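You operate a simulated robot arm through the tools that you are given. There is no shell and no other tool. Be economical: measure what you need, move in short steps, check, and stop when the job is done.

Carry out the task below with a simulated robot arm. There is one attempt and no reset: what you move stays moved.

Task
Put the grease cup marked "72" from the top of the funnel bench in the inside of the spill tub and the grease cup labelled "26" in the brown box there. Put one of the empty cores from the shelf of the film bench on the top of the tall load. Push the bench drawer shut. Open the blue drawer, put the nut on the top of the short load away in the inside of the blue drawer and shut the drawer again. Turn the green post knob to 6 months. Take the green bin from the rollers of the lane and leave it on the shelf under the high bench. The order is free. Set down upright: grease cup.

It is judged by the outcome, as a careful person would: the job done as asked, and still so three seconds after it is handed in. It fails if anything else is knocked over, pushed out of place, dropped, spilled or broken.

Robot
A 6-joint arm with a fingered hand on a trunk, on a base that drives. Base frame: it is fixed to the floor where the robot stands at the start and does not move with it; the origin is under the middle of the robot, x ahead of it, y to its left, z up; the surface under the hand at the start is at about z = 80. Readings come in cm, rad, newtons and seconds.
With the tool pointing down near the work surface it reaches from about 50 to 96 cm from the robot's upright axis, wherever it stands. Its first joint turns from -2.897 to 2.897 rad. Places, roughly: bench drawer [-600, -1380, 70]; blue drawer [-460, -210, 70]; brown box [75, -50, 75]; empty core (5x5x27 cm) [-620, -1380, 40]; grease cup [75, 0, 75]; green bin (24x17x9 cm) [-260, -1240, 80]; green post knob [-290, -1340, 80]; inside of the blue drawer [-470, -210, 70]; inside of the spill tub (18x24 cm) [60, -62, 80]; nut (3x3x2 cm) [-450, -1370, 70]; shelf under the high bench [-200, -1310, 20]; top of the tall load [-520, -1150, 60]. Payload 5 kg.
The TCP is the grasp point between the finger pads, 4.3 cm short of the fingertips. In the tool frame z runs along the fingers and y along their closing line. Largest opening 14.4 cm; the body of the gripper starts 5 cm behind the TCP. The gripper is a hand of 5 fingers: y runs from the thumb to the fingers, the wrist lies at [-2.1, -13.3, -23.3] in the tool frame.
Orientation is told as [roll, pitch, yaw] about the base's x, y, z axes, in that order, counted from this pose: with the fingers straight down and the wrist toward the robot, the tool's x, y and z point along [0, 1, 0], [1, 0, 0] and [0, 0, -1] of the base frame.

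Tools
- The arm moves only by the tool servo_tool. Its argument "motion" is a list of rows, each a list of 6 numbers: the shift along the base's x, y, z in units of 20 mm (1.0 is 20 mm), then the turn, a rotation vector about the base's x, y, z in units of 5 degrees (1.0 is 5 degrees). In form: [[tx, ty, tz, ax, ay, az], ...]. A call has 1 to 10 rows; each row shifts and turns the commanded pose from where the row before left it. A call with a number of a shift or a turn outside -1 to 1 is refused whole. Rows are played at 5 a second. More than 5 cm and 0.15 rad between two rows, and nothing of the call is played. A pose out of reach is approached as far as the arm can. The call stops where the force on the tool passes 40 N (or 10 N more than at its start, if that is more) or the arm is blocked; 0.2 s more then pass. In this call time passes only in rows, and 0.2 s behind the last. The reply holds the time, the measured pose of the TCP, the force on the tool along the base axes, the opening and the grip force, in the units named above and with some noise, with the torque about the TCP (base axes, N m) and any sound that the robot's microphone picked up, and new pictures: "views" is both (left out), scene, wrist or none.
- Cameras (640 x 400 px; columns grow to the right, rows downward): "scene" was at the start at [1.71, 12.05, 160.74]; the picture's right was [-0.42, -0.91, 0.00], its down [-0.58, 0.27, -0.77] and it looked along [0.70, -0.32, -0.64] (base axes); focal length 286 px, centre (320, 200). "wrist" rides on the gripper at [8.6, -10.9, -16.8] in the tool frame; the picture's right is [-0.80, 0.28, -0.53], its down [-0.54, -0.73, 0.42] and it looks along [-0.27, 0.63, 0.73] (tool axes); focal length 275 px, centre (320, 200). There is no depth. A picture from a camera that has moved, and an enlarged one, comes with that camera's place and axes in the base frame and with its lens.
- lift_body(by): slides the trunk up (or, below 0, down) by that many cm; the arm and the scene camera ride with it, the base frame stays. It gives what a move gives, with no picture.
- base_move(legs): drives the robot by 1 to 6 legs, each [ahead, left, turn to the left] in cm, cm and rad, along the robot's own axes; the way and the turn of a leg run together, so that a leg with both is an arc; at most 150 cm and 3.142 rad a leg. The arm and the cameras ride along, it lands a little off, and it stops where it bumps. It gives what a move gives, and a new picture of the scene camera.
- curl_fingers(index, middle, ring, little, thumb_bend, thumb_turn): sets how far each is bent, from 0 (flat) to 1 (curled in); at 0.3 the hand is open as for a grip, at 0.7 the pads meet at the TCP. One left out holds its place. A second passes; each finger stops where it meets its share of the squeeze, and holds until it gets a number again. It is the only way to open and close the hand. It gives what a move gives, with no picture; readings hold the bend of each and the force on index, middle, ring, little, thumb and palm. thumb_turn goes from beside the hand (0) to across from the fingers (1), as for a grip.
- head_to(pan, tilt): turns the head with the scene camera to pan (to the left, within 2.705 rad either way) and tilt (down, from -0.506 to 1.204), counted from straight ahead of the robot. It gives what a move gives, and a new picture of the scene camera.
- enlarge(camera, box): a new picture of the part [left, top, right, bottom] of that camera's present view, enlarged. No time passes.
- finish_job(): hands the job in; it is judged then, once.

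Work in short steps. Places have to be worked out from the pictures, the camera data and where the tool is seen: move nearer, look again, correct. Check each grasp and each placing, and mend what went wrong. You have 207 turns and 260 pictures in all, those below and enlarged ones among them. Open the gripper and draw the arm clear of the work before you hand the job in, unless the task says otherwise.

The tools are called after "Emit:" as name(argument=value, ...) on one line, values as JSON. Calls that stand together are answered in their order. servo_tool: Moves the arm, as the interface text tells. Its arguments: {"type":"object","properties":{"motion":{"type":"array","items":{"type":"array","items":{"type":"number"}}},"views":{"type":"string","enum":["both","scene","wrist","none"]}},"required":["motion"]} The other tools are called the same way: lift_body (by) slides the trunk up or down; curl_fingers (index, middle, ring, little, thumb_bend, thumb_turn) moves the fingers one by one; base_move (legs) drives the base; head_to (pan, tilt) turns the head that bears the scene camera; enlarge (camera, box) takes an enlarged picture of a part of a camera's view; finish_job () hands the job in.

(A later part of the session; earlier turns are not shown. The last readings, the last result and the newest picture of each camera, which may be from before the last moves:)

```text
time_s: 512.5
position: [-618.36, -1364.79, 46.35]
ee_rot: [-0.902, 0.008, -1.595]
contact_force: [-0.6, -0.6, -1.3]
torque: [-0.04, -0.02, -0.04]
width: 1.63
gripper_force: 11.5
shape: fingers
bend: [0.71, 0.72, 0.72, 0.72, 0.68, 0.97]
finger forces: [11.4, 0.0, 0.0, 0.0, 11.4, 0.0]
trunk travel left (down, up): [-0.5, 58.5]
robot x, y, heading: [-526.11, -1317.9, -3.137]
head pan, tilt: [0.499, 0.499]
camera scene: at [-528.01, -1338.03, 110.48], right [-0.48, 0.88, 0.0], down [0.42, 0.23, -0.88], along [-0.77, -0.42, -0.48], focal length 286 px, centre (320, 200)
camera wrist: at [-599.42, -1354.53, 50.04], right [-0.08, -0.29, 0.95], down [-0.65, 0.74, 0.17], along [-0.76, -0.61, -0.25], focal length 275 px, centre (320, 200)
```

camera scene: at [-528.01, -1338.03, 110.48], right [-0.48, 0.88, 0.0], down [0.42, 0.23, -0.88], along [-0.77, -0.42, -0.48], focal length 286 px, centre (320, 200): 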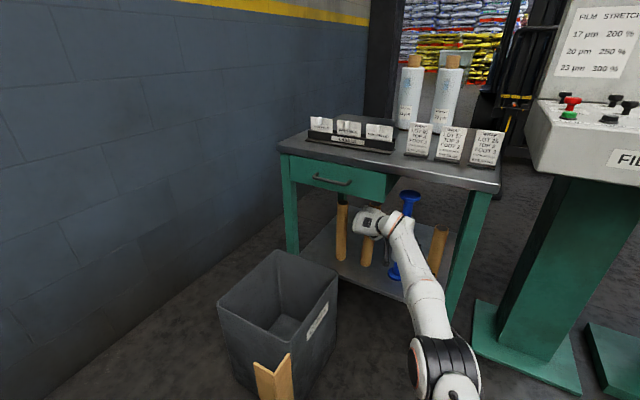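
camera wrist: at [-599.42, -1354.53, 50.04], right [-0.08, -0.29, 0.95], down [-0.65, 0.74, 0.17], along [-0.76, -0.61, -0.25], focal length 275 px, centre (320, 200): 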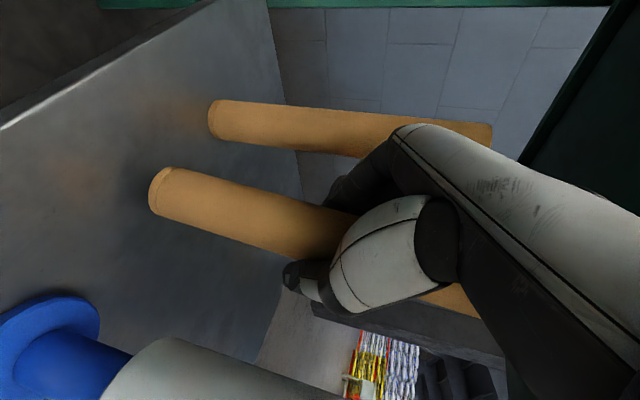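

Index and thumb wrap the core and it lifted off the shelf. I lift a bit more and back the base out.

Emit:
servo_tool(motion=[[0, 0, 0.5, 0, 0, 0], [0, 0, 0.5, 0, 0, 0], [0, 0, 0.5, 0, 0, 0]], views="wrist")

Emit:
base_move(legs=[[-25, 0, 0]])

Emit:
servo_tool(motion=[[0, 0, 0, 0, 0, 0]], views="wrist")

```text
time_s: 513.3
position: [-618.13, -1364.7, 49.27]
ee_rot: [-0.902, 0.01, -1.597]
contact_force: [-0.8, 0.6, -1.2]
torque: [0.0, 0.01, -0.02]
width: 1.65
gripper_force: 11.4
shape: fingers
bend: [0.71, 0.72, 0.72, 0.72, 0.68, 0.97]
finger forces: [11.4, 0.0, 0.0, 0.1, 11.4, 0.1]
trunk travel left (down, up): [-0.5, 58.5]
robot x, y, heading: [-525.91, -1318.35, -3.132]
head pan, tilt: [0.499, 0.499]
camera wrist: at [-599.3, -1354.36, 53.01], right [-0.08, -0.29, 0.95], down [-0.65, 0.74, 0.17], along [-0.76, -0.61, -0.25], focal length 275 px, centre (320, 200)
```

wrist: 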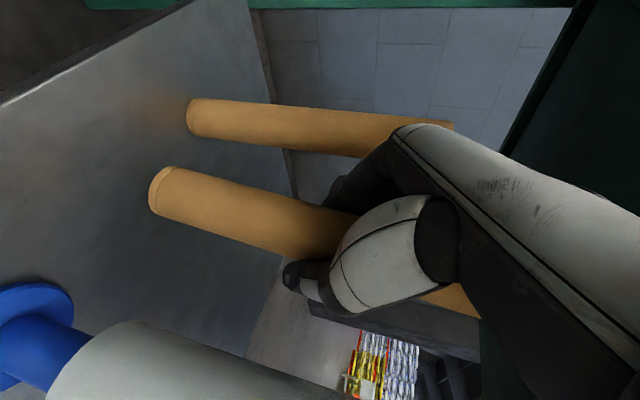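

```text
time_s: 515.1
position: [-593.05, -1364.72, 49.17]
ee_rot: [-0.901, 0.007, -1.597]
contact_force: [0.2, -0.4, -1.4]
torque: [0.02, 0.02, -0.03]
width: 1.64
gripper_force: 11.4
shape: fingers
bend: [0.71, 0.72, 0.72, 0.72, 0.68, 0.97]
finger forces: [11.4, 0.1, 0.0, 0.1, 11.5, 0.1]
trunk travel left (down, up): [-0.5, 58.5]
robot x, y, heading: [-501.2, -1317.97, -3.134]
head pan, tilt: [0.499, 0.499]
camera scene: at [-502.98, -1337.87, 110.48], right [-0.48, 0.87, 0.0], down [0.42, 0.23, -0.88], along [-0.77, -0.43, -0.48], focal length 286 px, centre (320, 200)
```

scene: 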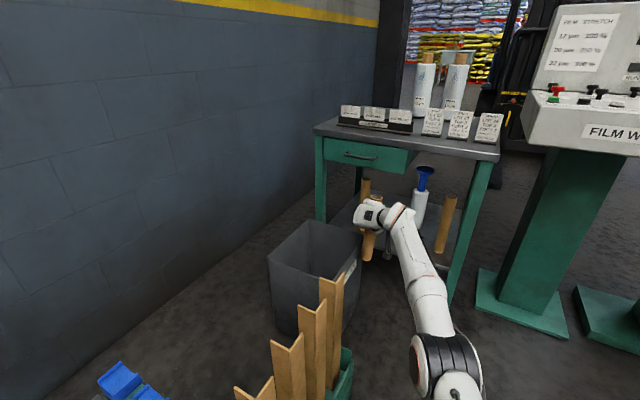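

```text
time_s: 515.5
position: [-593.0, -1364.62, 49.22]
ee_rot: [-0.903, 0.006, -1.596]
contact_force: [0.0, 0.8, 0.2]
torque: [0.0, -0.02, 0.02]
width: 1.65
gripper_force: 11.7
shape: fingers
bend: [0.71, 0.72, 0.72, 0.72, 0.68, 0.97]
finger forces: [11.4, 0.0, 0.0, 0.2, 11.5, 0.2]
trunk travel left (down, up): [-0.5, 58.5]
robot x, y, heading: [-500.92, -1318.06, -3.133]
head pan, tilt: [0.499, 0.499]
camera wrist: at [-574.25, -1354.31, 52.99], right [-0.08, -0.29, 0.95], down [-0.65, 0.74, 0.17], along [-0.76, -0.61, -0.25], focal length 275 px, centre (320, 200)
```

wrist: 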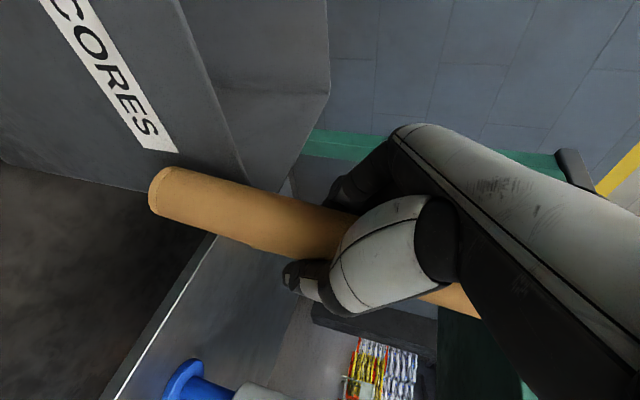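

Core in hand. I raise the trunk straight up here to clear the bin and boards.

Emit:
lift_body(by=40)

Emit:
lift_body(by=14)

Emit:
base_move(legs=[[-65, -10, 0]])

Emit:
head_to(pan=-0.9, tilt=0.6)

```text
time_s: 519.4
position: [-593.12, -1364.72, 89.22]
ee_rot: [-0.903, 0.01, -1.595]
contact_force: [0.0, -0.7, -0.7]
torque: [0.01, -0.02, 0.02]
width: 1.65
gripper_force: 11.4
shape: fingers
bend: [0.71, 0.72, 0.72, 0.72, 0.68, 0.97]
finger forces: [11.4, 0.0, 0.1, 0.1, 11.4, 0.1]
trunk travel left (down, up): [-40.5, 18.5]
robot x, y, heading: [-501.05, -1318.23, -3.133]
head pan, tilt: [0.499, 0.499]
```

```text
time_s: 521.0
position: [-593.01, -1364.66, 103.26]
ee_rot: [-0.902, 0.009, -1.594]
contact_force: [0.1, -0.4, -1.5]
torque: [-0.02, 0.01, 0.01]
width: 1.64
gripper_force: 11.2
shape: fingers
bend: [0.71, 0.72, 0.72, 0.72, 0.68, 0.97]
finger forces: [11.5, 0.0, 0.0, 0.1, 11.3, 0.1]
trunk travel left (down, up): [-54.5, 4.5]
robot x, y, heading: [-501.32, -1317.96, -3.138]
head pan, tilt: [0.499, 0.499]
```

```text
time_s: 524.7
position: [-527.33, -1354.04, 103.29]
ee_rot: [-0.903, 0.009, -1.596]
contact_force: [0.7, 0.2, -0.4]
torque: [-0.01, 0.02, 0.02]
width: 1.63
gripper_force: 11.2
shape: fingers
bend: [0.71, 0.72, 0.72, 0.72, 0.68, 0.97]
finger forces: [11.5, 0.0, 0.1, 0.1, 11.4, 0.1]
trunk travel left (down, up): [-54.5, 4.5]
robot x, y, heading: [-435.16, -1307.72, -3.134]
head pan, tilt: [0.499, 0.499]
camera scene: at [-437.28, -1327.48, 164.49], right [-0.48, 0.88, 0.0], down [0.42, 0.23, -0.88], along [-0.77, -0.42, -0.48], focal length 286 px, centre (320, 200)
```

scene: 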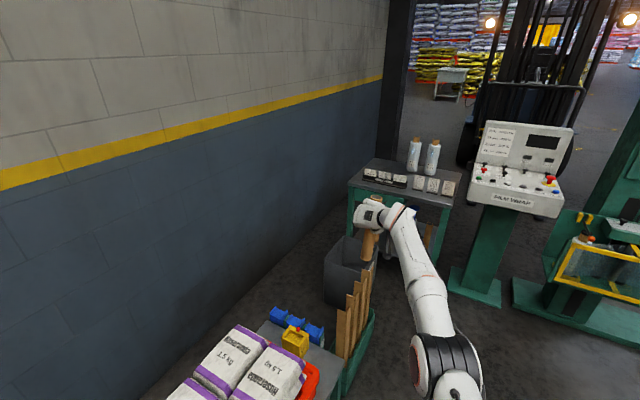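

```text
time_s: 526.2
position: [-527.51, -1354.13, 103.29]
ee_rot: [-0.901, 0.007, -1.597]
contact_force: [-0.9, 0.6, -0.8]
torque: [-0.01, 0.01, -0.01]
width: 1.67
gripper_force: 11.5
shape: fingers
bend: [0.71, 0.72, 0.72, 0.72, 0.68, 0.97]
finger forces: [11.4, 0.0, 0.1, 0.1, 11.4, 0.1]
trunk travel left (down, up): [-54.5, 4.5]
robot x, y, heading: [-435.22, -1307.69, -3.135]
head pan, tilt: [-0.901, 0.6]
camera scene: at [-434.86, -1316.19, 163.58], right [0.78, 0.63, 0.0], down [0.35, -0.44, -0.83], along [-0.52, 0.64, -0.56], focal length 286 px, centre (320, 200)
```

scene: 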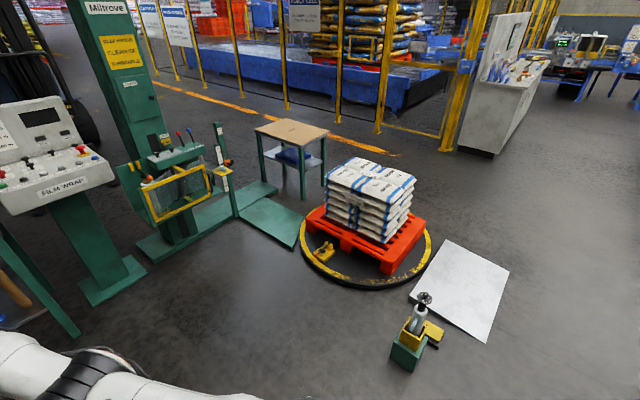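

Load top is centred at about (-516,-1160,60). I turn right to face +y, then bring the arm in line.

Emit:
base_move(legs=[[0, 0, -1.571]])

Emit:
servo_tool(motion=[[1, 0, 0, 0, 0, 0], [1, 0, 0, 0, 0, 0], [1, 0, 0, 0, 0, 0], [1, 0, 0, 0, 0, 0], [1, 0, 0, 0, 0, 0], [1, 0, 0, 0, 0, 0], [1, 0, 0, 0, 0, 0], [1, 0, 0, 0, 0, 0], [1, 0, 0, 0, 0, 0], [1, 0, 0, 0, 0, 0]], views="none")

Emit:
servo_tool(motion=[[1, -0.5, 0, 0, 0, 0], [1, -0.5, 0, 0, 0, 0], [1, -0.5, 0, 0, 0, 0], [1, -0.5, 0, 0, 0, 0], [1, -0.5, 0, 0, 0, 0], [1, -0.5, 0, 0, 0, 0]])

```text
time_s: 530.5
position: [-482.29, -1215.65, 103.14]
ee_rot: [-0.903, 0.009, 3.119]
contact_force: [0.3, 0.1, -0.9]
torque: [0.0, -0.02, 0.0]
width: 1.61
gripper_force: 10.6
shape: fingers
bend: [0.71, 0.72, 0.72, 0.72, 0.68, 0.97]
finger forces: [11.1, 0.0, 0.0, 0.2, 11.0, 0.1]
trunk travel left (down, up): [-54.5, 4.5]
robot x, y, heading: [-435.22, -1307.45, 1.583]
head pan, tilt: [-0.901, 0.6]
camera scene: at [-444.05, -1308.08, 163.58], right [0.63, -0.78, 0.0], down [-0.44, -0.36, -0.83], along [0.64, 0.52, -0.56], focal length 286 px, centre (320, 200)
```

scene: 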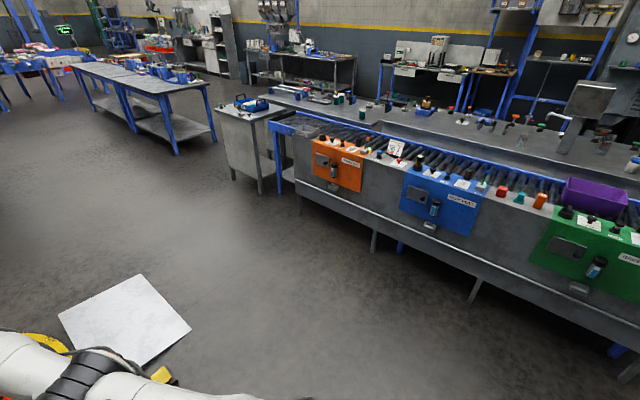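

```text
time_s: 532.7
position: [-464.32, -1209.74, 103.83]
ee_rot: [-0.9, 0.009, 3.121]
contact_force: [0.3, 0.6, -1.4]
torque: [0.03, 0.03, 0.0]
width: 1.62
gripper_force: 10.8
shape: fingers
bend: [0.71, 0.72, 0.72, 0.72, 0.68, 0.97]
finger forces: [10.7, 0.0, 0.1, 0.2, 10.9, 0.0]
out of reach, approached as far as the arm can: row 1, 2, 3, 4, 5, 6, 7, 8, 9, 10
trunk travel left (down, up): [-54.5, 4.5]
robot x, y, heading: [-435.51, -1307.49, 1.585]
head pan, tilt: [-0.901, 0.6]
```

```text
time_s: 534.1
position: [-453.35, -1208.25, 104.48]
ee_rot: [-0.902, 0.008, 3.121]
contact_force: [1.2, 0.2, -1.1]
torque: [0.03, 0.02, 0.03]
width: 1.6
gripper_force: 10.9
shape: fingers
bend: [0.71, 0.72, 0.72, 0.72, 0.69, 0.97]
finger forces: [10.7, 0.0, 0.1, 0.2, 10.9, 0.0]
out of reach, approached as far as the arm can: row 1, 2, 3, 4, 5, 6
trunk travel left (down, up): [-54.5, 4.5]
robot x, y, heading: [-435.51, -1307.11, 1.577]
head pan, tilt: [-0.901, 0.6]
camera scene: at [-444.01, -1308.07, 163.58], right [0.63, -0.78, 0.0], down [-0.44, -0.36, -0.82], along [0.64, 0.52, -0.57], focal length 286 px, centre (320, 200)
camera wrist: at [-442.8, -1227.0, 108.3], right [-0.29, 0.08, 0.95], down [0.74, 0.65, 0.17], along [-0.61, 0.75, -0.25], focal length 275 px, centre (320, 200)
```

scene: 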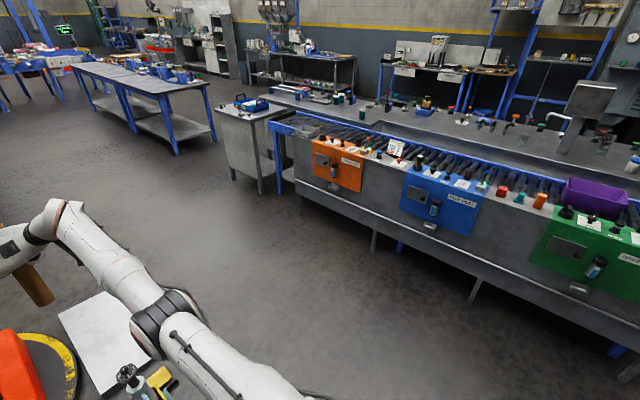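
wrist: 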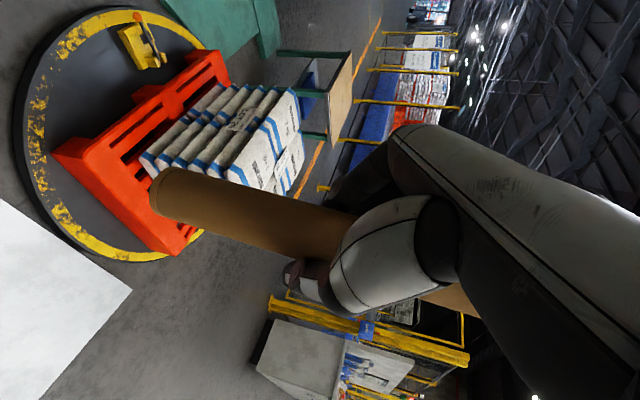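

Hand is now about 99 cm ahead of the base. I shift the base left 63 and ahead 30 to approach the load.

Emit:
base_move(legs=[[0, 63, 0], [30, 0, 0]])

Emit:
head_to(pan=0.05, tilt=0.7)

Emit:
enlarge(camera="scene", box=[220, 60, 460, 260])

```text
time_s: 539.2
position: [-517.29, -1179.06, 104.43]
ee_rot: [-0.901, 0.009, 3.124]
contact_force: [0.1, -0.6, -0.3]
torque: [0.01, 0.01, 0.02]
width: 1.6
gripper_force: 10.8
shape: fingers
bend: [0.71, 0.72, 0.72, 0.72, 0.69, 0.97]
finger forces: [10.8, 0.0, 0.1, 0.3, 10.8, 0.1]
trunk travel left (down, up): [-54.5, 4.5]
robot x, y, heading: [-498.94, -1278.28, 1.585]
head pan, tilt: [-0.901, 0.6]
camera scene: at [-507.65, -1278.93, 163.58], right [0.63, -0.78, 0.0], down [-0.44, -0.36, -0.82], along [0.64, 0.52, -0.57], focal length 286 px, centre (320, 200)
```

scene: 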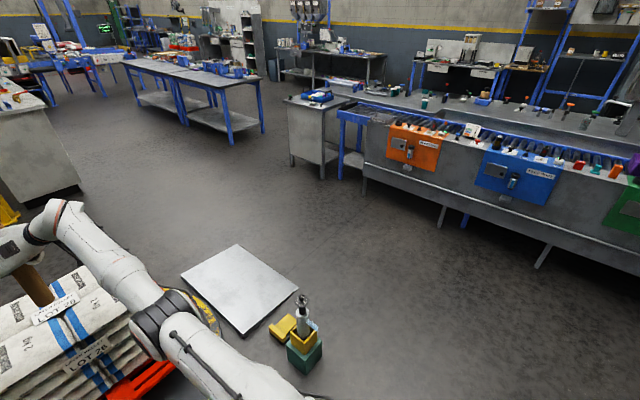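

```text
time_s: 540.5
position: [-517.39, -1179.09, 104.52]
ee_rot: [-0.902, 0.009, 3.124]
contact_force: [0.1, -0.8, -0.5]
torque: [-0.01, 0.04, -0.02]
width: 1.56
gripper_force: 11.0
shape: fingers
bend: [0.71, 0.72, 0.72, 0.72, 0.69, 0.97]
finger forces: [10.8, 0.0, 0.1, 0.2, 10.9, 0.1]
trunk travel left (down, up): [-54.5, 4.5]
robot x, y, heading: [-498.89, -1278.34, 1.587]
head pan, tilt: [0.051, 0.7]
camera scene: at [-515.04, -1276.08, 162.72], right [1.0, 0.06, 0.0], down [0.04, -0.64, -0.76], along [-0.05, 0.76, -0.64], focal length 286 px, centre (320, 200)
```

scene: 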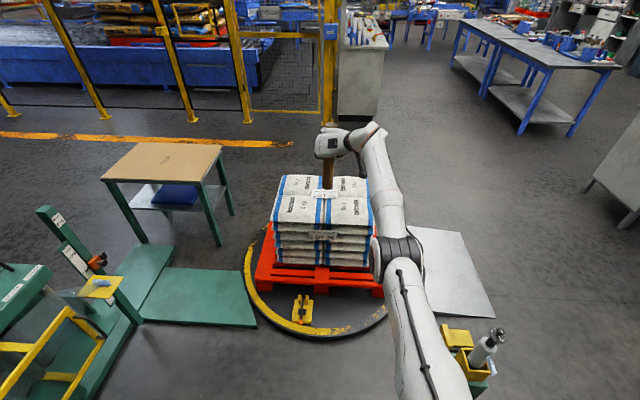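

```text
2.00 times, centred on (340, 160) of scene
camera zoom: at [-515.04, -1276.08, 162.72], right [1.0, 0.06, 0.0], down [0.04, -0.64, -0.76], along [-0.05, 0.76, -0.64], focal length 572 px, centre (280, 280)
```

zoom: 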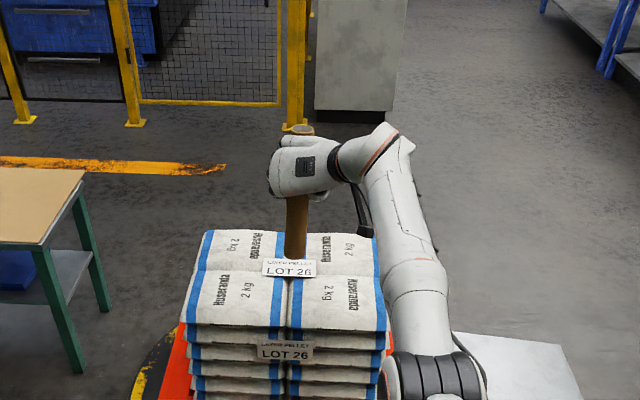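

Load top spans x -547..-494, y -1173..-1132 with a lot tag at its centre. I'll stand the core on the near-right bag at about (-506,-1163). Move the base, then lower.

Emit:
base_move(legs=[[16, -11, 0]])

Emit:
lift_body(by=-22)

Emit:
servo_tool(motion=[[0, 0, 0, 0, 0, 0]])

Emit:
enlarge(camera="scene", box=[220, 120, 460, 320])

```text
time_s: 542.0
position: [-506.5, -1163.22, 104.51]
ee_rot: [-0.9, 0.009, 3.123]
contact_force: [0.1, -0.1, -1.3]
torque: [0.02, 0.03, -0.02]
width: 1.58
gripper_force: 10.9
shape: fingers
bend: [0.71, 0.72, 0.72, 0.72, 0.69, 0.97]
finger forces: [10.7, 0.0, 0.0, 0.1, 10.8, 0.0]
trunk travel left (down, up): [-54.5, 4.5]
robot x, y, heading: [-488.26, -1262.47, 1.583]
head pan, tilt: [0.051, 0.7]
camera scene: at [-504.19, -1260.06, 162.71], right [1.0, 0.06, 0.0], down [0.04, -0.64, -0.76], along [-0.05, 0.76, -0.64], focal length 286 px, centre (320, 200)
```

scene: 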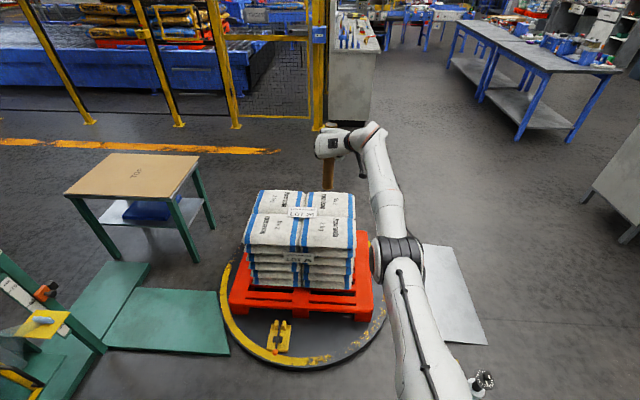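

```text
time_s: 544.4
position: [-506.44, -1163.34, 82.46]
ee_rot: [-0.9, 0.011, 3.124]
contact_force: [-0.1, -0.2, 0.0]
torque: [-0.03, 0.02, -0.04]
width: 1.59
gripper_force: 10.9
shape: fingers
bend: [0.71, 0.72, 0.72, 0.72, 0.69, 0.97]
finger forces: [10.8, 0.0, 0.0, 0.2, 10.8, 0.0]
trunk travel left (down, up): [-32.5, 26.5]
robot x, y, heading: [-487.8, -1262.2, 1.584]
head pan, tilt: [0.051, 0.7]
```

```text
time_s: 544.8
position: [-506.46, -1163.17, 82.54]
ee_rot: [-0.902, 0.008, 3.123]
contact_force: [0.2, -0.5, -1.5]
torque: [0.03, -0.01, 0.04]
width: 1.62
gripper_force: 10.7
shape: fingers
bend: [0.71, 0.72, 0.72, 0.72, 0.69, 0.97]
finger forces: [10.6, 0.0, 0.1, 0.2, 10.9, 0.0]
trunk travel left (down, up): [-32.5, 26.5]
robot x, y, heading: [-487.85, -1262.68, 1.58]
head pan, tilt: [0.051, 0.7]
camera scene: at [-504.21, -1260.11, 140.72], right [1.0, 0.06, 0.0], down [0.04, -0.64, -0.76], along [-0.05, 0.76, -0.64], focal length 286 px, centre (320, 200)
camera wrist: at [-495.87, -1181.93, 86.26], right [-0.29, 0.08, 0.95], down [0.74, 0.66, 0.17], along [-0.61, 0.75, -0.25], focal length 275 px, centre (320, 200)
```

scene: 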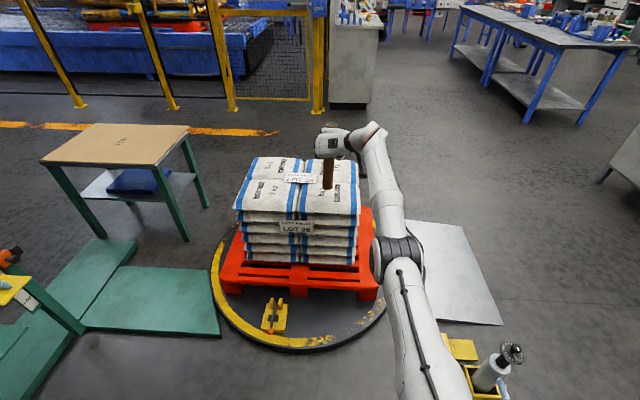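
wrist: 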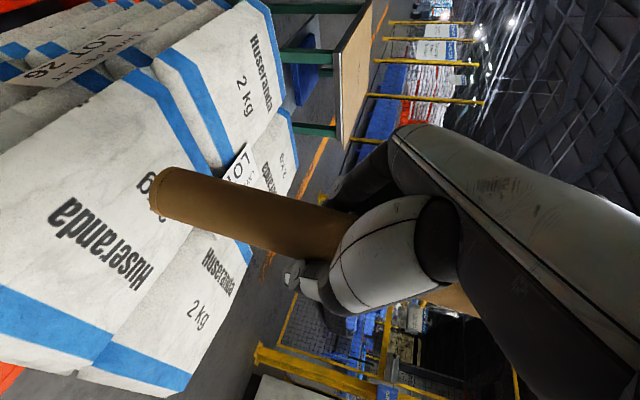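

```text
2.00 times, centred on (340, 220) of scene
camera zoom: at [-504.21, -1260.11, 140.72], right [1.0, 0.06, 0.0], down [0.04, -0.64, -0.76], along [-0.05, 0.76, -0.64], focal length 572 px, centre (280, 160)
```

zoom: 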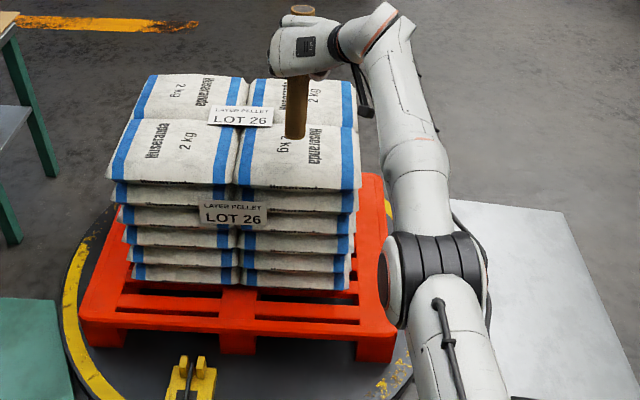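

Core hangs over the near-right bag, bottom ≈ z 65, top of bag ≈ 60–61. Lower gently until contact.

Emit:
servo_tool(motion=[[0, 0, -0.3, 0, 0, 0], [0, 0, -0.3, 0, 0, 0], [0, 0, -0.3, 0, 0, 0], [0, 0, -0.3, 0, 0, 0], [0, 0, -0.3, 0, 0, 0]], views="none")

Emit:
servo_tool(motion=[[0, 0, -0.15, 0, 0, 0], [0, 0, -0.15, 0, 0, 0], [0, 0, -0.15, 0, 0, 0]], views="wrist")

```text
time_s: 546.0
position: [-506.45, -1163.16, 79.52]
ee_rot: [-0.9, 0.007, 3.125]
contact_force: [-1.3, 0.2, -0.7]
torque: [0.01, 0.01, 0.03]
width: 1.58
gripper_force: 11.0
shape: fingers
bend: [0.71, 0.72, 0.72, 0.72, 0.69, 0.97]
finger forces: [10.7, 0.1, 0.0, 0.2, 11.0, 0.1]
trunk travel left (down, up): [-32.5, 26.5]
robot x, y, heading: [-488.49, -1263.01, 1.585]
head pan, tilt: [0.051, 0.7]
```

```text
time_s: 546.8
position: [-506.42, -1162.93, 78.67]
ee_rot: [-0.898, 0.009, 3.124]
contact_force: [-0.3, -0.6, -0.9]
torque: [0.0, 0.01, -0.01]
width: 1.6
gripper_force: 11.8
shape: fingers
bend: [0.71, 0.72, 0.72, 0.72, 0.69, 0.97]
finger forces: [10.6, 0.0, 0.1, 0.3, 10.8, 0.0]
trunk travel left (down, up): [-32.5, 26.5]
robot x, y, heading: [-488.04, -1262.43, 1.583]
head pan, tilt: [0.051, 0.7]
camera wrist: at [-495.86, -1181.69, 82.4], right [-0.29, 0.08, 0.95], down [0.74, 0.66, 0.17], along [-0.61, 0.75, -0.25], focal length 275 px, centre (320, 200)
```

wrist: 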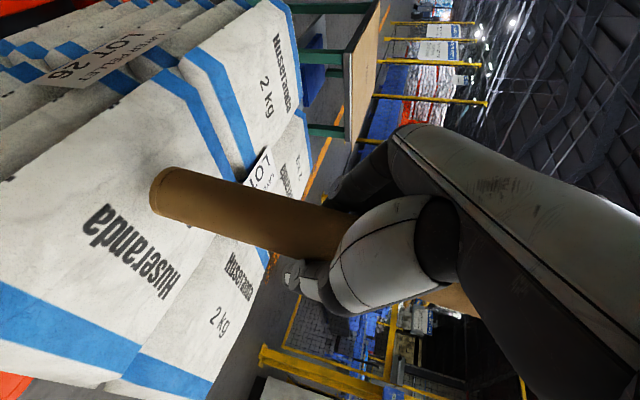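

The core leans about 5° toward +y; I correct the pitch 5° and keep lowering to touch.

Emit:
servo_tool(motion=[[0, 0, 0, 1, 0, 0], [0, 0, -0.15, 0, 0, 0], [0, 0, -0.15, 0, 0, 0]], views="none")

Emit:
servo_tool(motion=[[0, 0, -0.15, 0, 0, 0], [0, 0, -0.15, 0, 0, 0]], views="wrist")

```text
time_s: 547.6
position: [-506.59, -1161.65, 77.96]
ee_rot: [-0.986, 0.008, 3.124]
contact_force: [0.4, 0.2, -1.4]
torque: [-0.02, -0.03, 0.0]
width: 1.59
gripper_force: 10.9
shape: fingers
bend: [0.71, 0.72, 0.72, 0.72, 0.69, 0.97]
finger forces: [10.6, 0.1, 0.0, 0.2, 10.8, 0.1]
out of reach, approached as far as the arm can: row 1
trunk travel left (down, up): [-32.5, 26.5]
robot x, y, heading: [-488.06, -1262.24, 1.579]
head pan, tilt: [0.051, 0.7]
```

```text
time_s: 548.2
position: [-506.47, -1161.67, 77.37]
ee_rot: [-0.988, 0.007, 3.124]
contact_force: [0.0, -0.3, -1.3]
torque: [-0.03, -0.02, 0.01]
width: 1.59
gripper_force: 11.1
shape: fingers
bend: [0.71, 0.72, 0.72, 0.72, 0.69, 0.97]
finger forces: [10.6, 0.1, 0.0, 0.2, 11.0, 0.1]
trunk travel left (down, up): [-32.5, 26.5]
robot x, y, heading: [-488.4, -1262.07, 1.578]
head pan, tilt: [0.051, 0.7]
camera wrist: at [-495.97, -1180.53, 79.61], right [-0.29, 0.0, 0.96], down [0.74, 0.64, 0.22], along [-0.61, 0.77, -0.19], focal length 275 px, centre (320, 200)
```

wrist: 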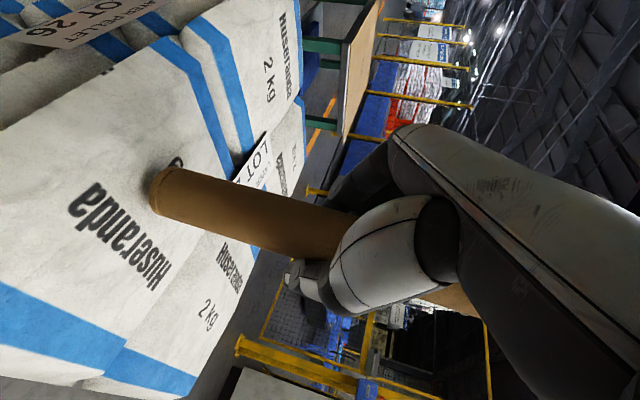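

Emit:
servo_tool(motion=[[0, 0, -0.1, 0, 0, 0], [0, 0, -0.1, 0, 0, 0], [0, 0, -0.1, 0, 0, 0]], views="none")

Emit:
servo_tool(motion=[[0, 0, -0.1, 0, 0, 0], [0, 0, -0.1, 0, 0, 0]], views="none")

```text
time_s: 549.0
position: [-506.55, -1161.54, 76.72]
ee_rot: [-0.987, 0.005, 3.124]
contact_force: [-0.5, -0.4, -0.8]
torque: [0.01, 0.03, -0.02]
width: 1.61
gripper_force: 10.5
shape: fingers
bend: [0.71, 0.72, 0.72, 0.72, 0.69, 0.97]
finger forces: [10.7, 0.1, 0.1, 0.1, 11.0, 0.0]
trunk travel left (down, up): [-32.5, 26.5]
robot x, y, heading: [-488.0, -1262.01, 1.583]
head pan, tilt: [0.051, 0.7]
```

```text
time_s: 549.6
position: [-506.58, -1161.61, 76.59]
ee_rot: [-0.987, 0.005, 3.126]
contact_force: [0.0, -0.1, -0.8]
torque: [0.01, 0.02, -0.03]
width: 1.61
gripper_force: 10.7
shape: fingers
bend: [0.71, 0.72, 0.72, 0.72, 0.69, 0.97]
finger forces: [10.6, 0.0, 0.0, 0.2, 10.9, 0.1]
trunk travel left (down, up): [-32.5, 26.5]
robot x, y, heading: [-488.17, -1262.25, 1.582]
head pan, tilt: [0.051, 0.7]
```

Emit:
servo_tool(motion=[[0, 0, -0.1, 0, 0, 0], [0, 0, -0.1, 0, 0, 0], [0, 0, -0.1, 0, 0, 0]], views="none")

Emit:
servo_tool(motion=[[0, 0, -0.1, 0, 0, 0], [0, 0, -0.1, 0, 0, 0]], views="wrist")

```text
time_s: 550.4
position: [-506.43, -1161.73, 76.24]
ee_rot: [-0.989, 0.005, 3.125]
contact_force: [-1.0, -0.5, 7.1]
torque: [-0.02, 0.04, 0.02]
width: 1.6
gripper_force: 11.8
shape: fingers
bend: [0.71, 0.72, 0.72, 0.72, 0.69, 0.98]
finger forces: [11.9, 0.0, 0.1, 0.6, 11.0, 0.0]
trunk travel left (down, up): [-32.5, 26.5]
robot x, y, heading: [-488.45, -1262.54, 1.585]
head pan, tilt: [0.051, 0.7]
```

```text
time_s: 551.0
position: [-506.57, -1161.66, 75.94]
ee_rot: [-0.995, 0.005, 3.124]
contact_force: [-3.0, 0.0, 19.8]
torque: [-0.01, 0.13, -0.02]
width: 1.54
gripper_force: 13.1
shape: fingers
bend: [0.71, 0.72, 0.72, 0.72, 0.69, 0.98]
finger forces: [13.9, 0.0, 0.0, 1.1, 11.3, 0.0]
trunk travel left (down, up): [-32.5, 26.5]
robot x, y, heading: [-488.18, -1262.28, 1.585]
head pan, tilt: [0.051, 0.7]
camera wrist: at [-495.99, -1180.58, 77.96], right [-0.29, -0.01, 0.96], down [0.74, 0.64, 0.23], along [-0.61, 0.77, -0.18], focal length 275 px, centre (320, 200)
```

wrist: 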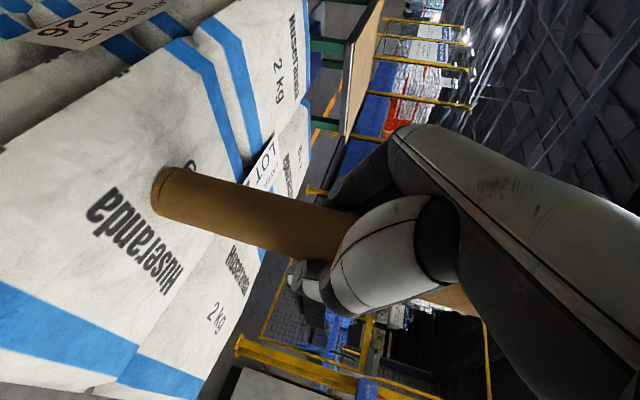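

Contact (20 N). I ease off a little and open gradually.

Emit:
servo_tool(motion=[[0, 0, 0.12, 0, 0, 0]], views="none")

Emit:
curl_fingers(index=0.62, middle=0.62, ring=0.62, little=0.62, thumb_bend=0.6)

Emit:
curl_fingers(index=0.46, middle=0.46, ring=0.46, little=0.46, thumb_bend=0.46)

Emit:
servo_tool(motion=[[0, 0, 0, 0, 0, 0]])

```text
time_s: 551.4
position: [-506.58, -1161.56, 76.03]
ee_rot: [-0.988, 0.008, 3.123]
contact_force: [-2.9, 1.9, 18.4]
torque: [0.04, 0.13, -0.02]
width: 1.53
gripper_force: 12.8
shape: fingers
bend: [0.71, 0.72, 0.72, 0.72, 0.69, 0.98]
finger forces: [13.6, 0.0, 0.1, 0.8, 10.6, 0.1]
trunk travel left (down, up): [-32.5, 26.5]
robot x, y, heading: [-488.31, -1262.12, 1.582]
head pan, tilt: [0.051, 0.7]
```

```text
time_s: 552.4
position: [-506.57, -1161.68, 75.67]
ee_rot: [-0.986, 0.007, 3.124]
contact_force: [0.8, 0.9, -0.2]
torque: [0.03, -0.02, -0.01]
width: 3.85
gripper_force: 0.1
shape: fingers
bend: [0.62, 0.62, 0.62, 0.62, 0.6, 0.98]
finger forces: [0.0, 0.1, 0.0, 0.1, 0.0, 0.1]
trunk travel left (down, up): [-32.5, 26.5]
robot x, y, heading: [-488.15, -1262.6, 1.581]
head pan, tilt: [0.051, 0.7]
```

```text
time_s: 553.4
position: [-506.51, -1161.5, 75.72]
ee_rot: [-0.986, 0.007, 3.123]
contact_force: [0.2, 0.5, 0.1]
torque: [0.0, 0.04, 0.0]
width: 9.24
gripper_force: 0.1
shape: fingers
bend: [0.46, 0.46, 0.46, 0.46, 0.46, 0.98]
finger forces: [0.1, 0.0, 0.1, 0.0, 0.0, 0.0]
trunk travel left (down, up): [-32.5, 26.5]
robot x, y, heading: [-488.05, -1262.41, 1.579]
head pan, tilt: [0.051, 0.7]
```

```text
time_s: 553.8
position: [-506.63, -1161.61, 75.63]
ee_rot: [-0.986, 0.007, 3.124]
contact_force: [-0.3, 0.6, -0.4]
torque: [-0.01, -0.02, -0.02]
width: 9.22
gripper_force: 0.0
shape: fingers
bend: [0.46, 0.46, 0.46, 0.46, 0.46, 0.98]
finger forces: [0.0, 0.1, 0.0, 0.0, 0.1, 0.1]
trunk travel left (down, up): [-32.5, 26.5]
robot x, y, heading: [-487.92, -1262.73, 1.585]
head pan, tilt: [0.051, 0.7]
camera scene: at [-504.21, -1260.11, 140.72], right [1.0, 0.06, 0.0], down [0.04, -0.64, -0.76], along [-0.05, 0.76, -0.64], focal length 286 px, centre (320, 200)
camera wrist: at [-495.96, -1180.53, 77.82], right [-0.29, 0.0, 0.96], down [0.74, 0.64, 0.22], along [-0.61, 0.77, -0.18], focal length 275 px, centre (320, 200)
```

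scene: 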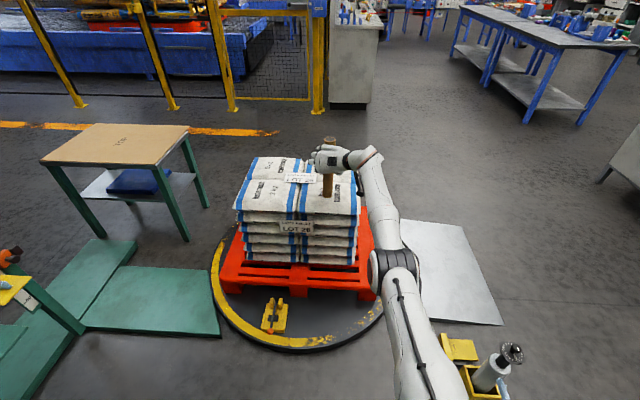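
wrist: 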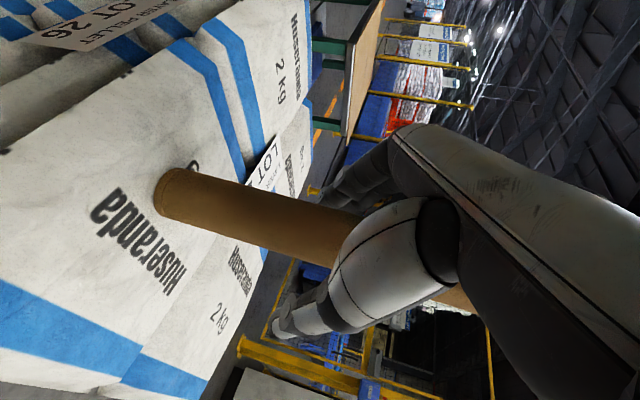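

The core stands by itself. I back the base straight out and look.

Emit:
base_move(legs=[[-25, 0, 0]])

Emit:
enlarge(camera="scene", box=[200, 60, 440, 260])

```text
time_s: 555.6
position: [-506.33, -1187.04, 75.79]
ee_rot: [-0.989, 0.007, 3.125]
contact_force: [-0.6, -0.4, 0.4]
torque: [0.01, -0.01, 0.03]
width: 9.25
gripper_force: 0.1
shape: fingers
bend: [0.46, 0.46, 0.46, 0.46, 0.46, 0.98]
finger forces: [0.0, 0.0, 0.1, 0.1, 0.0, 0.0]
trunk travel left (down, up): [-32.5, 26.5]
robot x, y, heading: [-487.41, -1287.92, 1.58]
head pan, tilt: [0.051, 0.7]
camera scene: at [-503.88, -1285.52, 140.72], right [1.0, 0.06, 0.0], down [0.04, -0.64, -0.76], along [-0.05, 0.76, -0.64], focal length 286 px, centre (320, 200)
```

scene: 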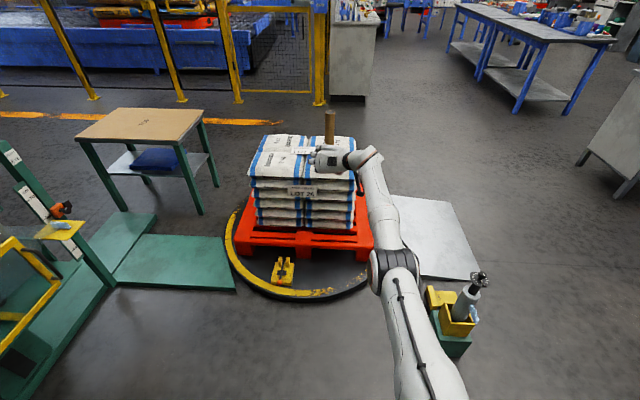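

```text
2.00 times, centred on (320, 160) of scene
camera zoom: at [-503.88, -1285.52, 140.72], right [1.0, 0.06, 0.0], down [0.04, -0.64, -0.76], along [-0.05, 0.76, -0.64], focal length 572 px, centre (320, 280)
```

zoom: 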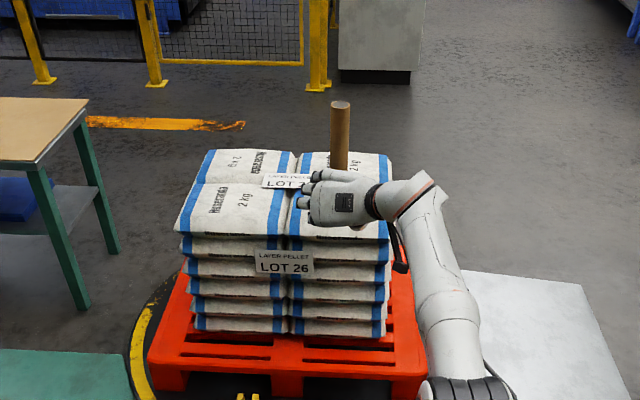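

The core stands on the load. Now the nut: raise the trunk, bring the tool vertical and retract.

Emit:
lift_body(by=26)

Emit:
servo_tool(motion=[[0, -0.8, 0, -1, 0, 0], [0, -0.8, 0, -1, 0, 0], [0, -0.8, 0, -1, 0, 0], [0, -0.8, 0, -1, 0, 0], [0, -0.8, 0, -1, 0, 0], [0, -0.8, 0, -1, 0, 0], [0, -0.8, 0, -1, 0, 0], [0, -0.8, 0, -1, 0, 0], [0, -0.8, 0, -1, 0, 0], [0, -0.8, 0, -1, 0, 0]], views="none")

Emit:
servo_tool(motion=[[0, -0.5, 0, -1, 0, 0], [0, -0.5, 0, -0.3, 0, 0], [0, -0.5, 0, 0, 0, -1], [0, -0.5, 0, 0, 0, -1], [0, -0.5, 0, 0, 0, -1], [0, -0.5, 0, 0, 0, -1], [0, -0.5, 0, 0, 0, -1], [0, -0.5, 0, 0, 0, -1], [0, -0.5, 0, 0, 0, -1], [0, -0.5, 0, 0, 0, -1]], views="none")

Emit:
servo_tool(motion=[[0, 0, 0, 0, 0, -1], [0, 0, 0, 0, 0, -1], [0, 0, 0, 0, 0, -1], [0, 0, 0, 0, 0, -1], [0, 0, 0, 0, 0, -1], [0, 0, 0, 0, 0, -1], [0, 0, 0, 0, 0, -1], [0, 0, 0, 0, 0, -1], [0, 0, 0, 0, 0, -1], [0, 0, 0, 0, 0, -0.7]], views="none")

```text
time_s: 558.3
position: [-506.27, -1186.85, 101.65]
ee_rot: [-0.988, 0.007, 3.124]
contact_force: [0.6, 0.7, 0.0]
torque: [0.02, -0.01, 0.02]
width: 9.25
gripper_force: 0.0
shape: fingers
bend: [0.46, 0.46, 0.46, 0.46, 0.46, 0.98]
finger forces: [0.0, 0.0, 0.0, 0.0, 0.0, 0.0]
trunk travel left (down, up): [-58.5, 0.5]
robot x, y, heading: [-488.03, -1287.74, 1.584]
head pan, tilt: [0.051, 0.7]
```

```text
time_s: 560.5
position: [-505.84, -1205.08, 101.45]
ee_rot: [-0.114, 0.019, 3.136]
contact_force: [0.9, -0.8, 0.1]
torque: [0.02, 0.01, 0.0]
width: 9.22
gripper_force: 0.1
shape: fingers
bend: [0.46, 0.46, 0.46, 0.46, 0.46, 0.98]
finger forces: [0.0, 0.1, 0.1, 0.0, 0.0, 0.0]
out of reach, approached as far as the arm can: row 2, 6, 7, 8, 9, 10
trunk travel left (down, up): [-58.5, 0.5]
robot x, y, heading: [-487.95, -1287.77, 1.58]
head pan, tilt: [0.051, 0.7]
```

```text
time_s: 562.7
position: [-507.18, -1199.66, 103.19]
ee_rot: [0.0, 0.022, 2.44]
contact_force: [-0.2, -1.0, 1.1]
torque: [0.0, 0.03, 0.03]
width: 9.24
gripper_force: 0.1
shape: fingers
bend: [0.46, 0.46, 0.46, 0.46, 0.46, 0.98]
finger forces: [0.0, 0.0, 0.0, 0.0, 0.1, 0.0]
out of reach, approached as far as the arm can: row 1, 3, 4, 5, 6, 7, 8, 9, 10
trunk travel left (down, up): [-58.5, 0.5]
robot x, y, heading: [-487.73, -1288.0, 1.577]
head pan, tilt: [0.051, 0.7]
```

```text
time_s: 564.9
position: [-507.94, -1195.18, 103.72]
ee_rot: [-0.002, 0.019, 1.59]
contact_force: [-0.4, 0.2, 0.6]
torque: [0.01, 0.03, -0.02]
width: 9.25
gripper_force: 0.0
shape: fingers
bend: [0.46, 0.46, 0.46, 0.46, 0.46, 0.98]
finger forces: [0.0, 0.0, 0.0, 0.0, 0.0, 0.0]
out of reach, approached as far as the arm can: row 1, 2, 3, 4, 5, 6, 7, 9
trunk travel left (down, up): [-58.5, 0.5]
robot x, y, heading: [-487.91, -1287.71, 1.582]
head pan, tilt: [0.051, 0.7]
```

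Emit:
servo_tool(motion=[[0.5, -1, 0, 0, 0, 0], [0.5, -1, 0, 0, 0, 0], [0.5, -1, 0, 0, 0, 0], [0.5, -1, 0, 0, 0, 0], [0.5, -1, 0, 0, 0, 0], [0.5, -1, 0, 0, 0, 0], [0.5, -1, 0, 0, 0, 0], [0.5, -1, 0, 0, 0, 0], [0.5, -1, 0, 0, 0, 0], [0.5, -1, 0, 0, 0, 0]], views="none")

Emit:
base_move(legs=[[0, 0, -1.571], [0, 0, -1.571]])

Emit:
head_to(pan=0.45, tilt=0.7)

```text
time_s: 567.1
position: [-501.88, -1194.55, 106.89]
ee_rot: [-0.001, 0.023, 1.594]
contact_force: [0.6, 0.1, 0.0]
torque: [0.01, 0.02, -0.01]
width: 9.25
gripper_force: 0.0
shape: fingers
bend: [0.46, 0.46, 0.46, 0.46, 0.46, 0.98]
finger forces: [0.1, 0.1, 0.0, 0.0, 0.0, 0.0]
out of reach, approached as far as the arm can: row 1, 2, 3, 4, 5, 6, 7, 8, 9, 10
trunk travel left (down, up): [-58.5, 0.5]
robot x, y, heading: [-487.91, -1288.02, 1.587]
head pan, tilt: [0.051, 0.7]
```

```text
time_s: 575.1
position: [-473.63, -1381.18, 107.06]
ee_rot: [-0.003, 0.023, -1.547]
contact_force: [-0.4, 0.3, 0.7]
torque: [0.0, -0.01, -0.03]
width: 9.26
gripper_force: 0.1
shape: fingers
bend: [0.46, 0.46, 0.46, 0.46, 0.46, 0.98]
finger forces: [0.1, 0.0, 0.0, 0.1, 0.0, 0.0]
trunk travel left (down, up): [-58.5, 0.5]
robot x, y, heading: [-487.8, -1287.94, -1.557]
head pan, tilt: [0.051, 0.7]
camera scene: at [-471.78, -1290.1, 166.72], right [-1.0, -0.07, 0.0], down [-0.04, 0.64, -0.76], along [0.05, -0.76, -0.64], focal length 286 px, centre (320, 200)
```

scene: 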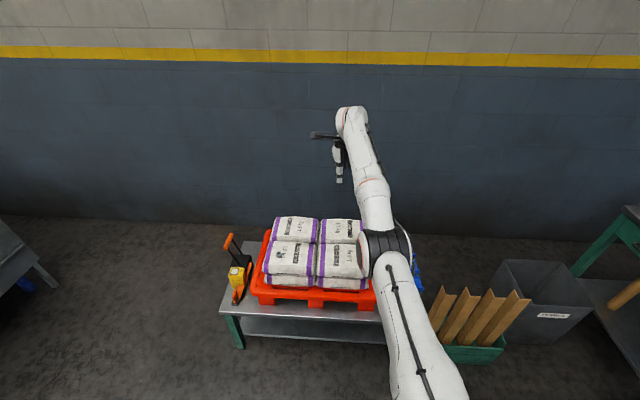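

```text
time_s: 576.0
position: [-473.53, -1381.22, 106.89]
ee_rot: [-0.002, 0.02, -1.547]
contact_force: [-0.2, 0.6, -0.6]
torque: [-0.02, -0.01, 0.03]
width: 9.26
gripper_force: 0.0
shape: fingers
bend: [0.46, 0.46, 0.46, 0.46, 0.46, 0.98]
finger forces: [0.0, 0.0, 0.0, 0.0, 0.0, 0.0]
trunk travel left (down, up): [-58.5, 0.5]
robot x, y, heading: [-487.59, -1287.74, -1.559]
head pan, tilt: [0.45, 0.7]
camera scene: at [-468.53, -1289.22, 166.71], right [-0.89, -0.45, 0.0], down [-0.29, 0.58, -0.76], along [0.34, -0.68, -0.64], focal length 286 px, centre (320, 200)
```

scene: 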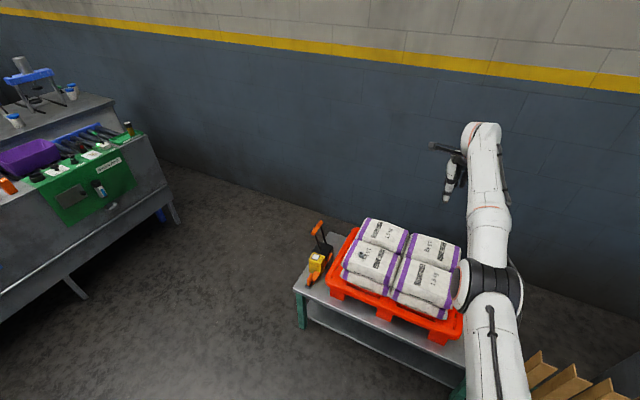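

The arm seems stuck stretched near a joint limit. I test small inward motion with some upward component and yaw change.

Emit:
servo_tool(motion=[[0, 0.5, -1, 0, 0, 0], [0, 0.5, -1, 0, 0, 0], [0, 0.5, -1, 0, 0, 0]], views="wrist")

```text
time_s: 576.8
position: [-473.05, -1381.79, 101.43]
ee_rot: [-0.002, 0.025, -1.547]
contact_force: [-0.1, -0.7, 0.3]
torque: [0.02, -0.01, -0.02]
width: 9.25
gripper_force: 0.0
shape: fingers
bend: [0.46, 0.46, 0.46, 0.46, 0.46, 0.98]
finger forces: [0.1, 0.0, 0.0, 0.0, 0.0, 0.1]
out of reach, approached as far as the arm can: row 1, 2, 3
trunk travel left (down, up): [-58.5, 0.5]
robot x, y, heading: [-487.76, -1287.7, -1.557]
head pan, tilt: [0.45, 0.7]
camera wrist: at [-464.57, -1371.17, 118.38], right [-0.79, -0.32, 0.53], down [-0.56, 0.72, -0.4], along [-0.25, -0.61, -0.75], focal length 275 px, centre (320, 200)
```

wrist: 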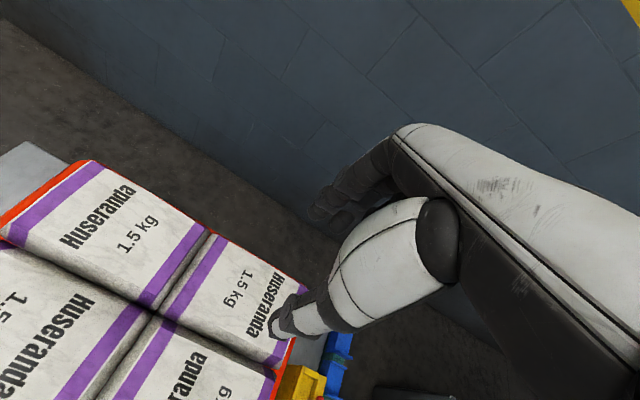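

Emit:
servo_tool(motion=[[0, 0.5, 0, 0, 0, -1], [0, 0.5, 0, 0, 0, -1], [0, 0.5, 0, 0, 0, -1], [0, 0.5, 0, 0, 0, -1], [0, 0.5, 0, 0, 0, -1]], views="none")

Emit:
servo_tool(motion=[[0, 0, 0, -1, 0, 0], [0, 0, 0, -1, 0, 0], [0, 0.5, 0, -1, 0, 0], [0, 0.5, 0, 0, 0, 0]], views="none")

```text
time_s: 578.0
position: [-472.21, -1380.2, 101.83]
ee_rot: [-0.003, 0.024, -1.984]
contact_force: [0.7, -0.1, 0.1]
torque: [-0.01, -0.01, 0.02]
width: 9.27
gripper_force: 0.2
shape: fingers
bend: [0.46, 0.46, 0.46, 0.46, 0.46, 0.98]
finger forces: [0.0, 0.0, 0.0, 0.0, 0.0, 0.0]
out of reach, approached as far as the arm can: row 1, 2, 3, 4, 5
trunk travel left (down, up): [-58.5, 0.5]
robot x, y, heading: [-488.01, -1288.06, -1.549]
head pan, tilt: [0.45, 0.7]
```

```text
time_s: 579.0
position: [-470.2, -1385.66, 102.29]
ee_rot: [0.104, -0.218, -1.996]
contact_force: [-0.2, -0.1, 0.4]
torque: [-0.01, 0.0, 0.0]
width: 9.26
gripper_force: 0.0
shape: fingers
bend: [0.46, 0.46, 0.46, 0.46, 0.46, 0.98]
finger forces: [0.0, 0.0, 0.0, 0.0, 0.0, 0.0]
out of reach, approached as far as the arm can: row 1, 2, 3, 4
trunk travel left (down, up): [-58.5, 0.5]
robot x, y, heading: [-487.62, -1287.71, -1.556]
head pan, tilt: [0.45, 0.7]
```

Emit:
head_to(pan=-0.35, tilt=0.55)

```text
time_s: 580.1
position: [-470.2, -1385.62, 102.23]
ee_rot: [0.104, -0.216, -1.995]
contact_force: [0.2, 0.4, 0.5]
torque: [0.01, 0.03, 0.01]
width: 9.26
gripper_force: 0.0
shape: fingers
bend: [0.46, 0.46, 0.46, 0.46, 0.46, 0.98]
finger forces: [0.1, 0.1, 0.1, 0.0, 0.1, 0.1]
trunk travel left (down, up): [-58.5, 0.5]
robot x, y, heading: [-487.85, -1287.78, -1.56]
head pan, tilt: [-0.351, 0.55]
camera scene: at [-475.29, -1290.1, 168.03], right [-0.94, 0.33, 0.0], down [0.17, 0.49, -0.85], along [-0.28, -0.81, -0.52], focal length 286 px, centre (320, 200)
```

scene: 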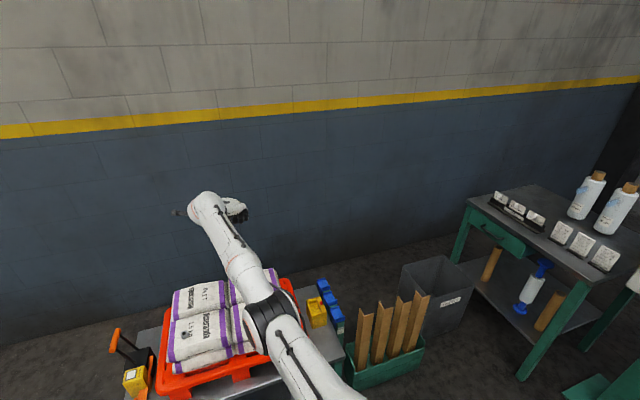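

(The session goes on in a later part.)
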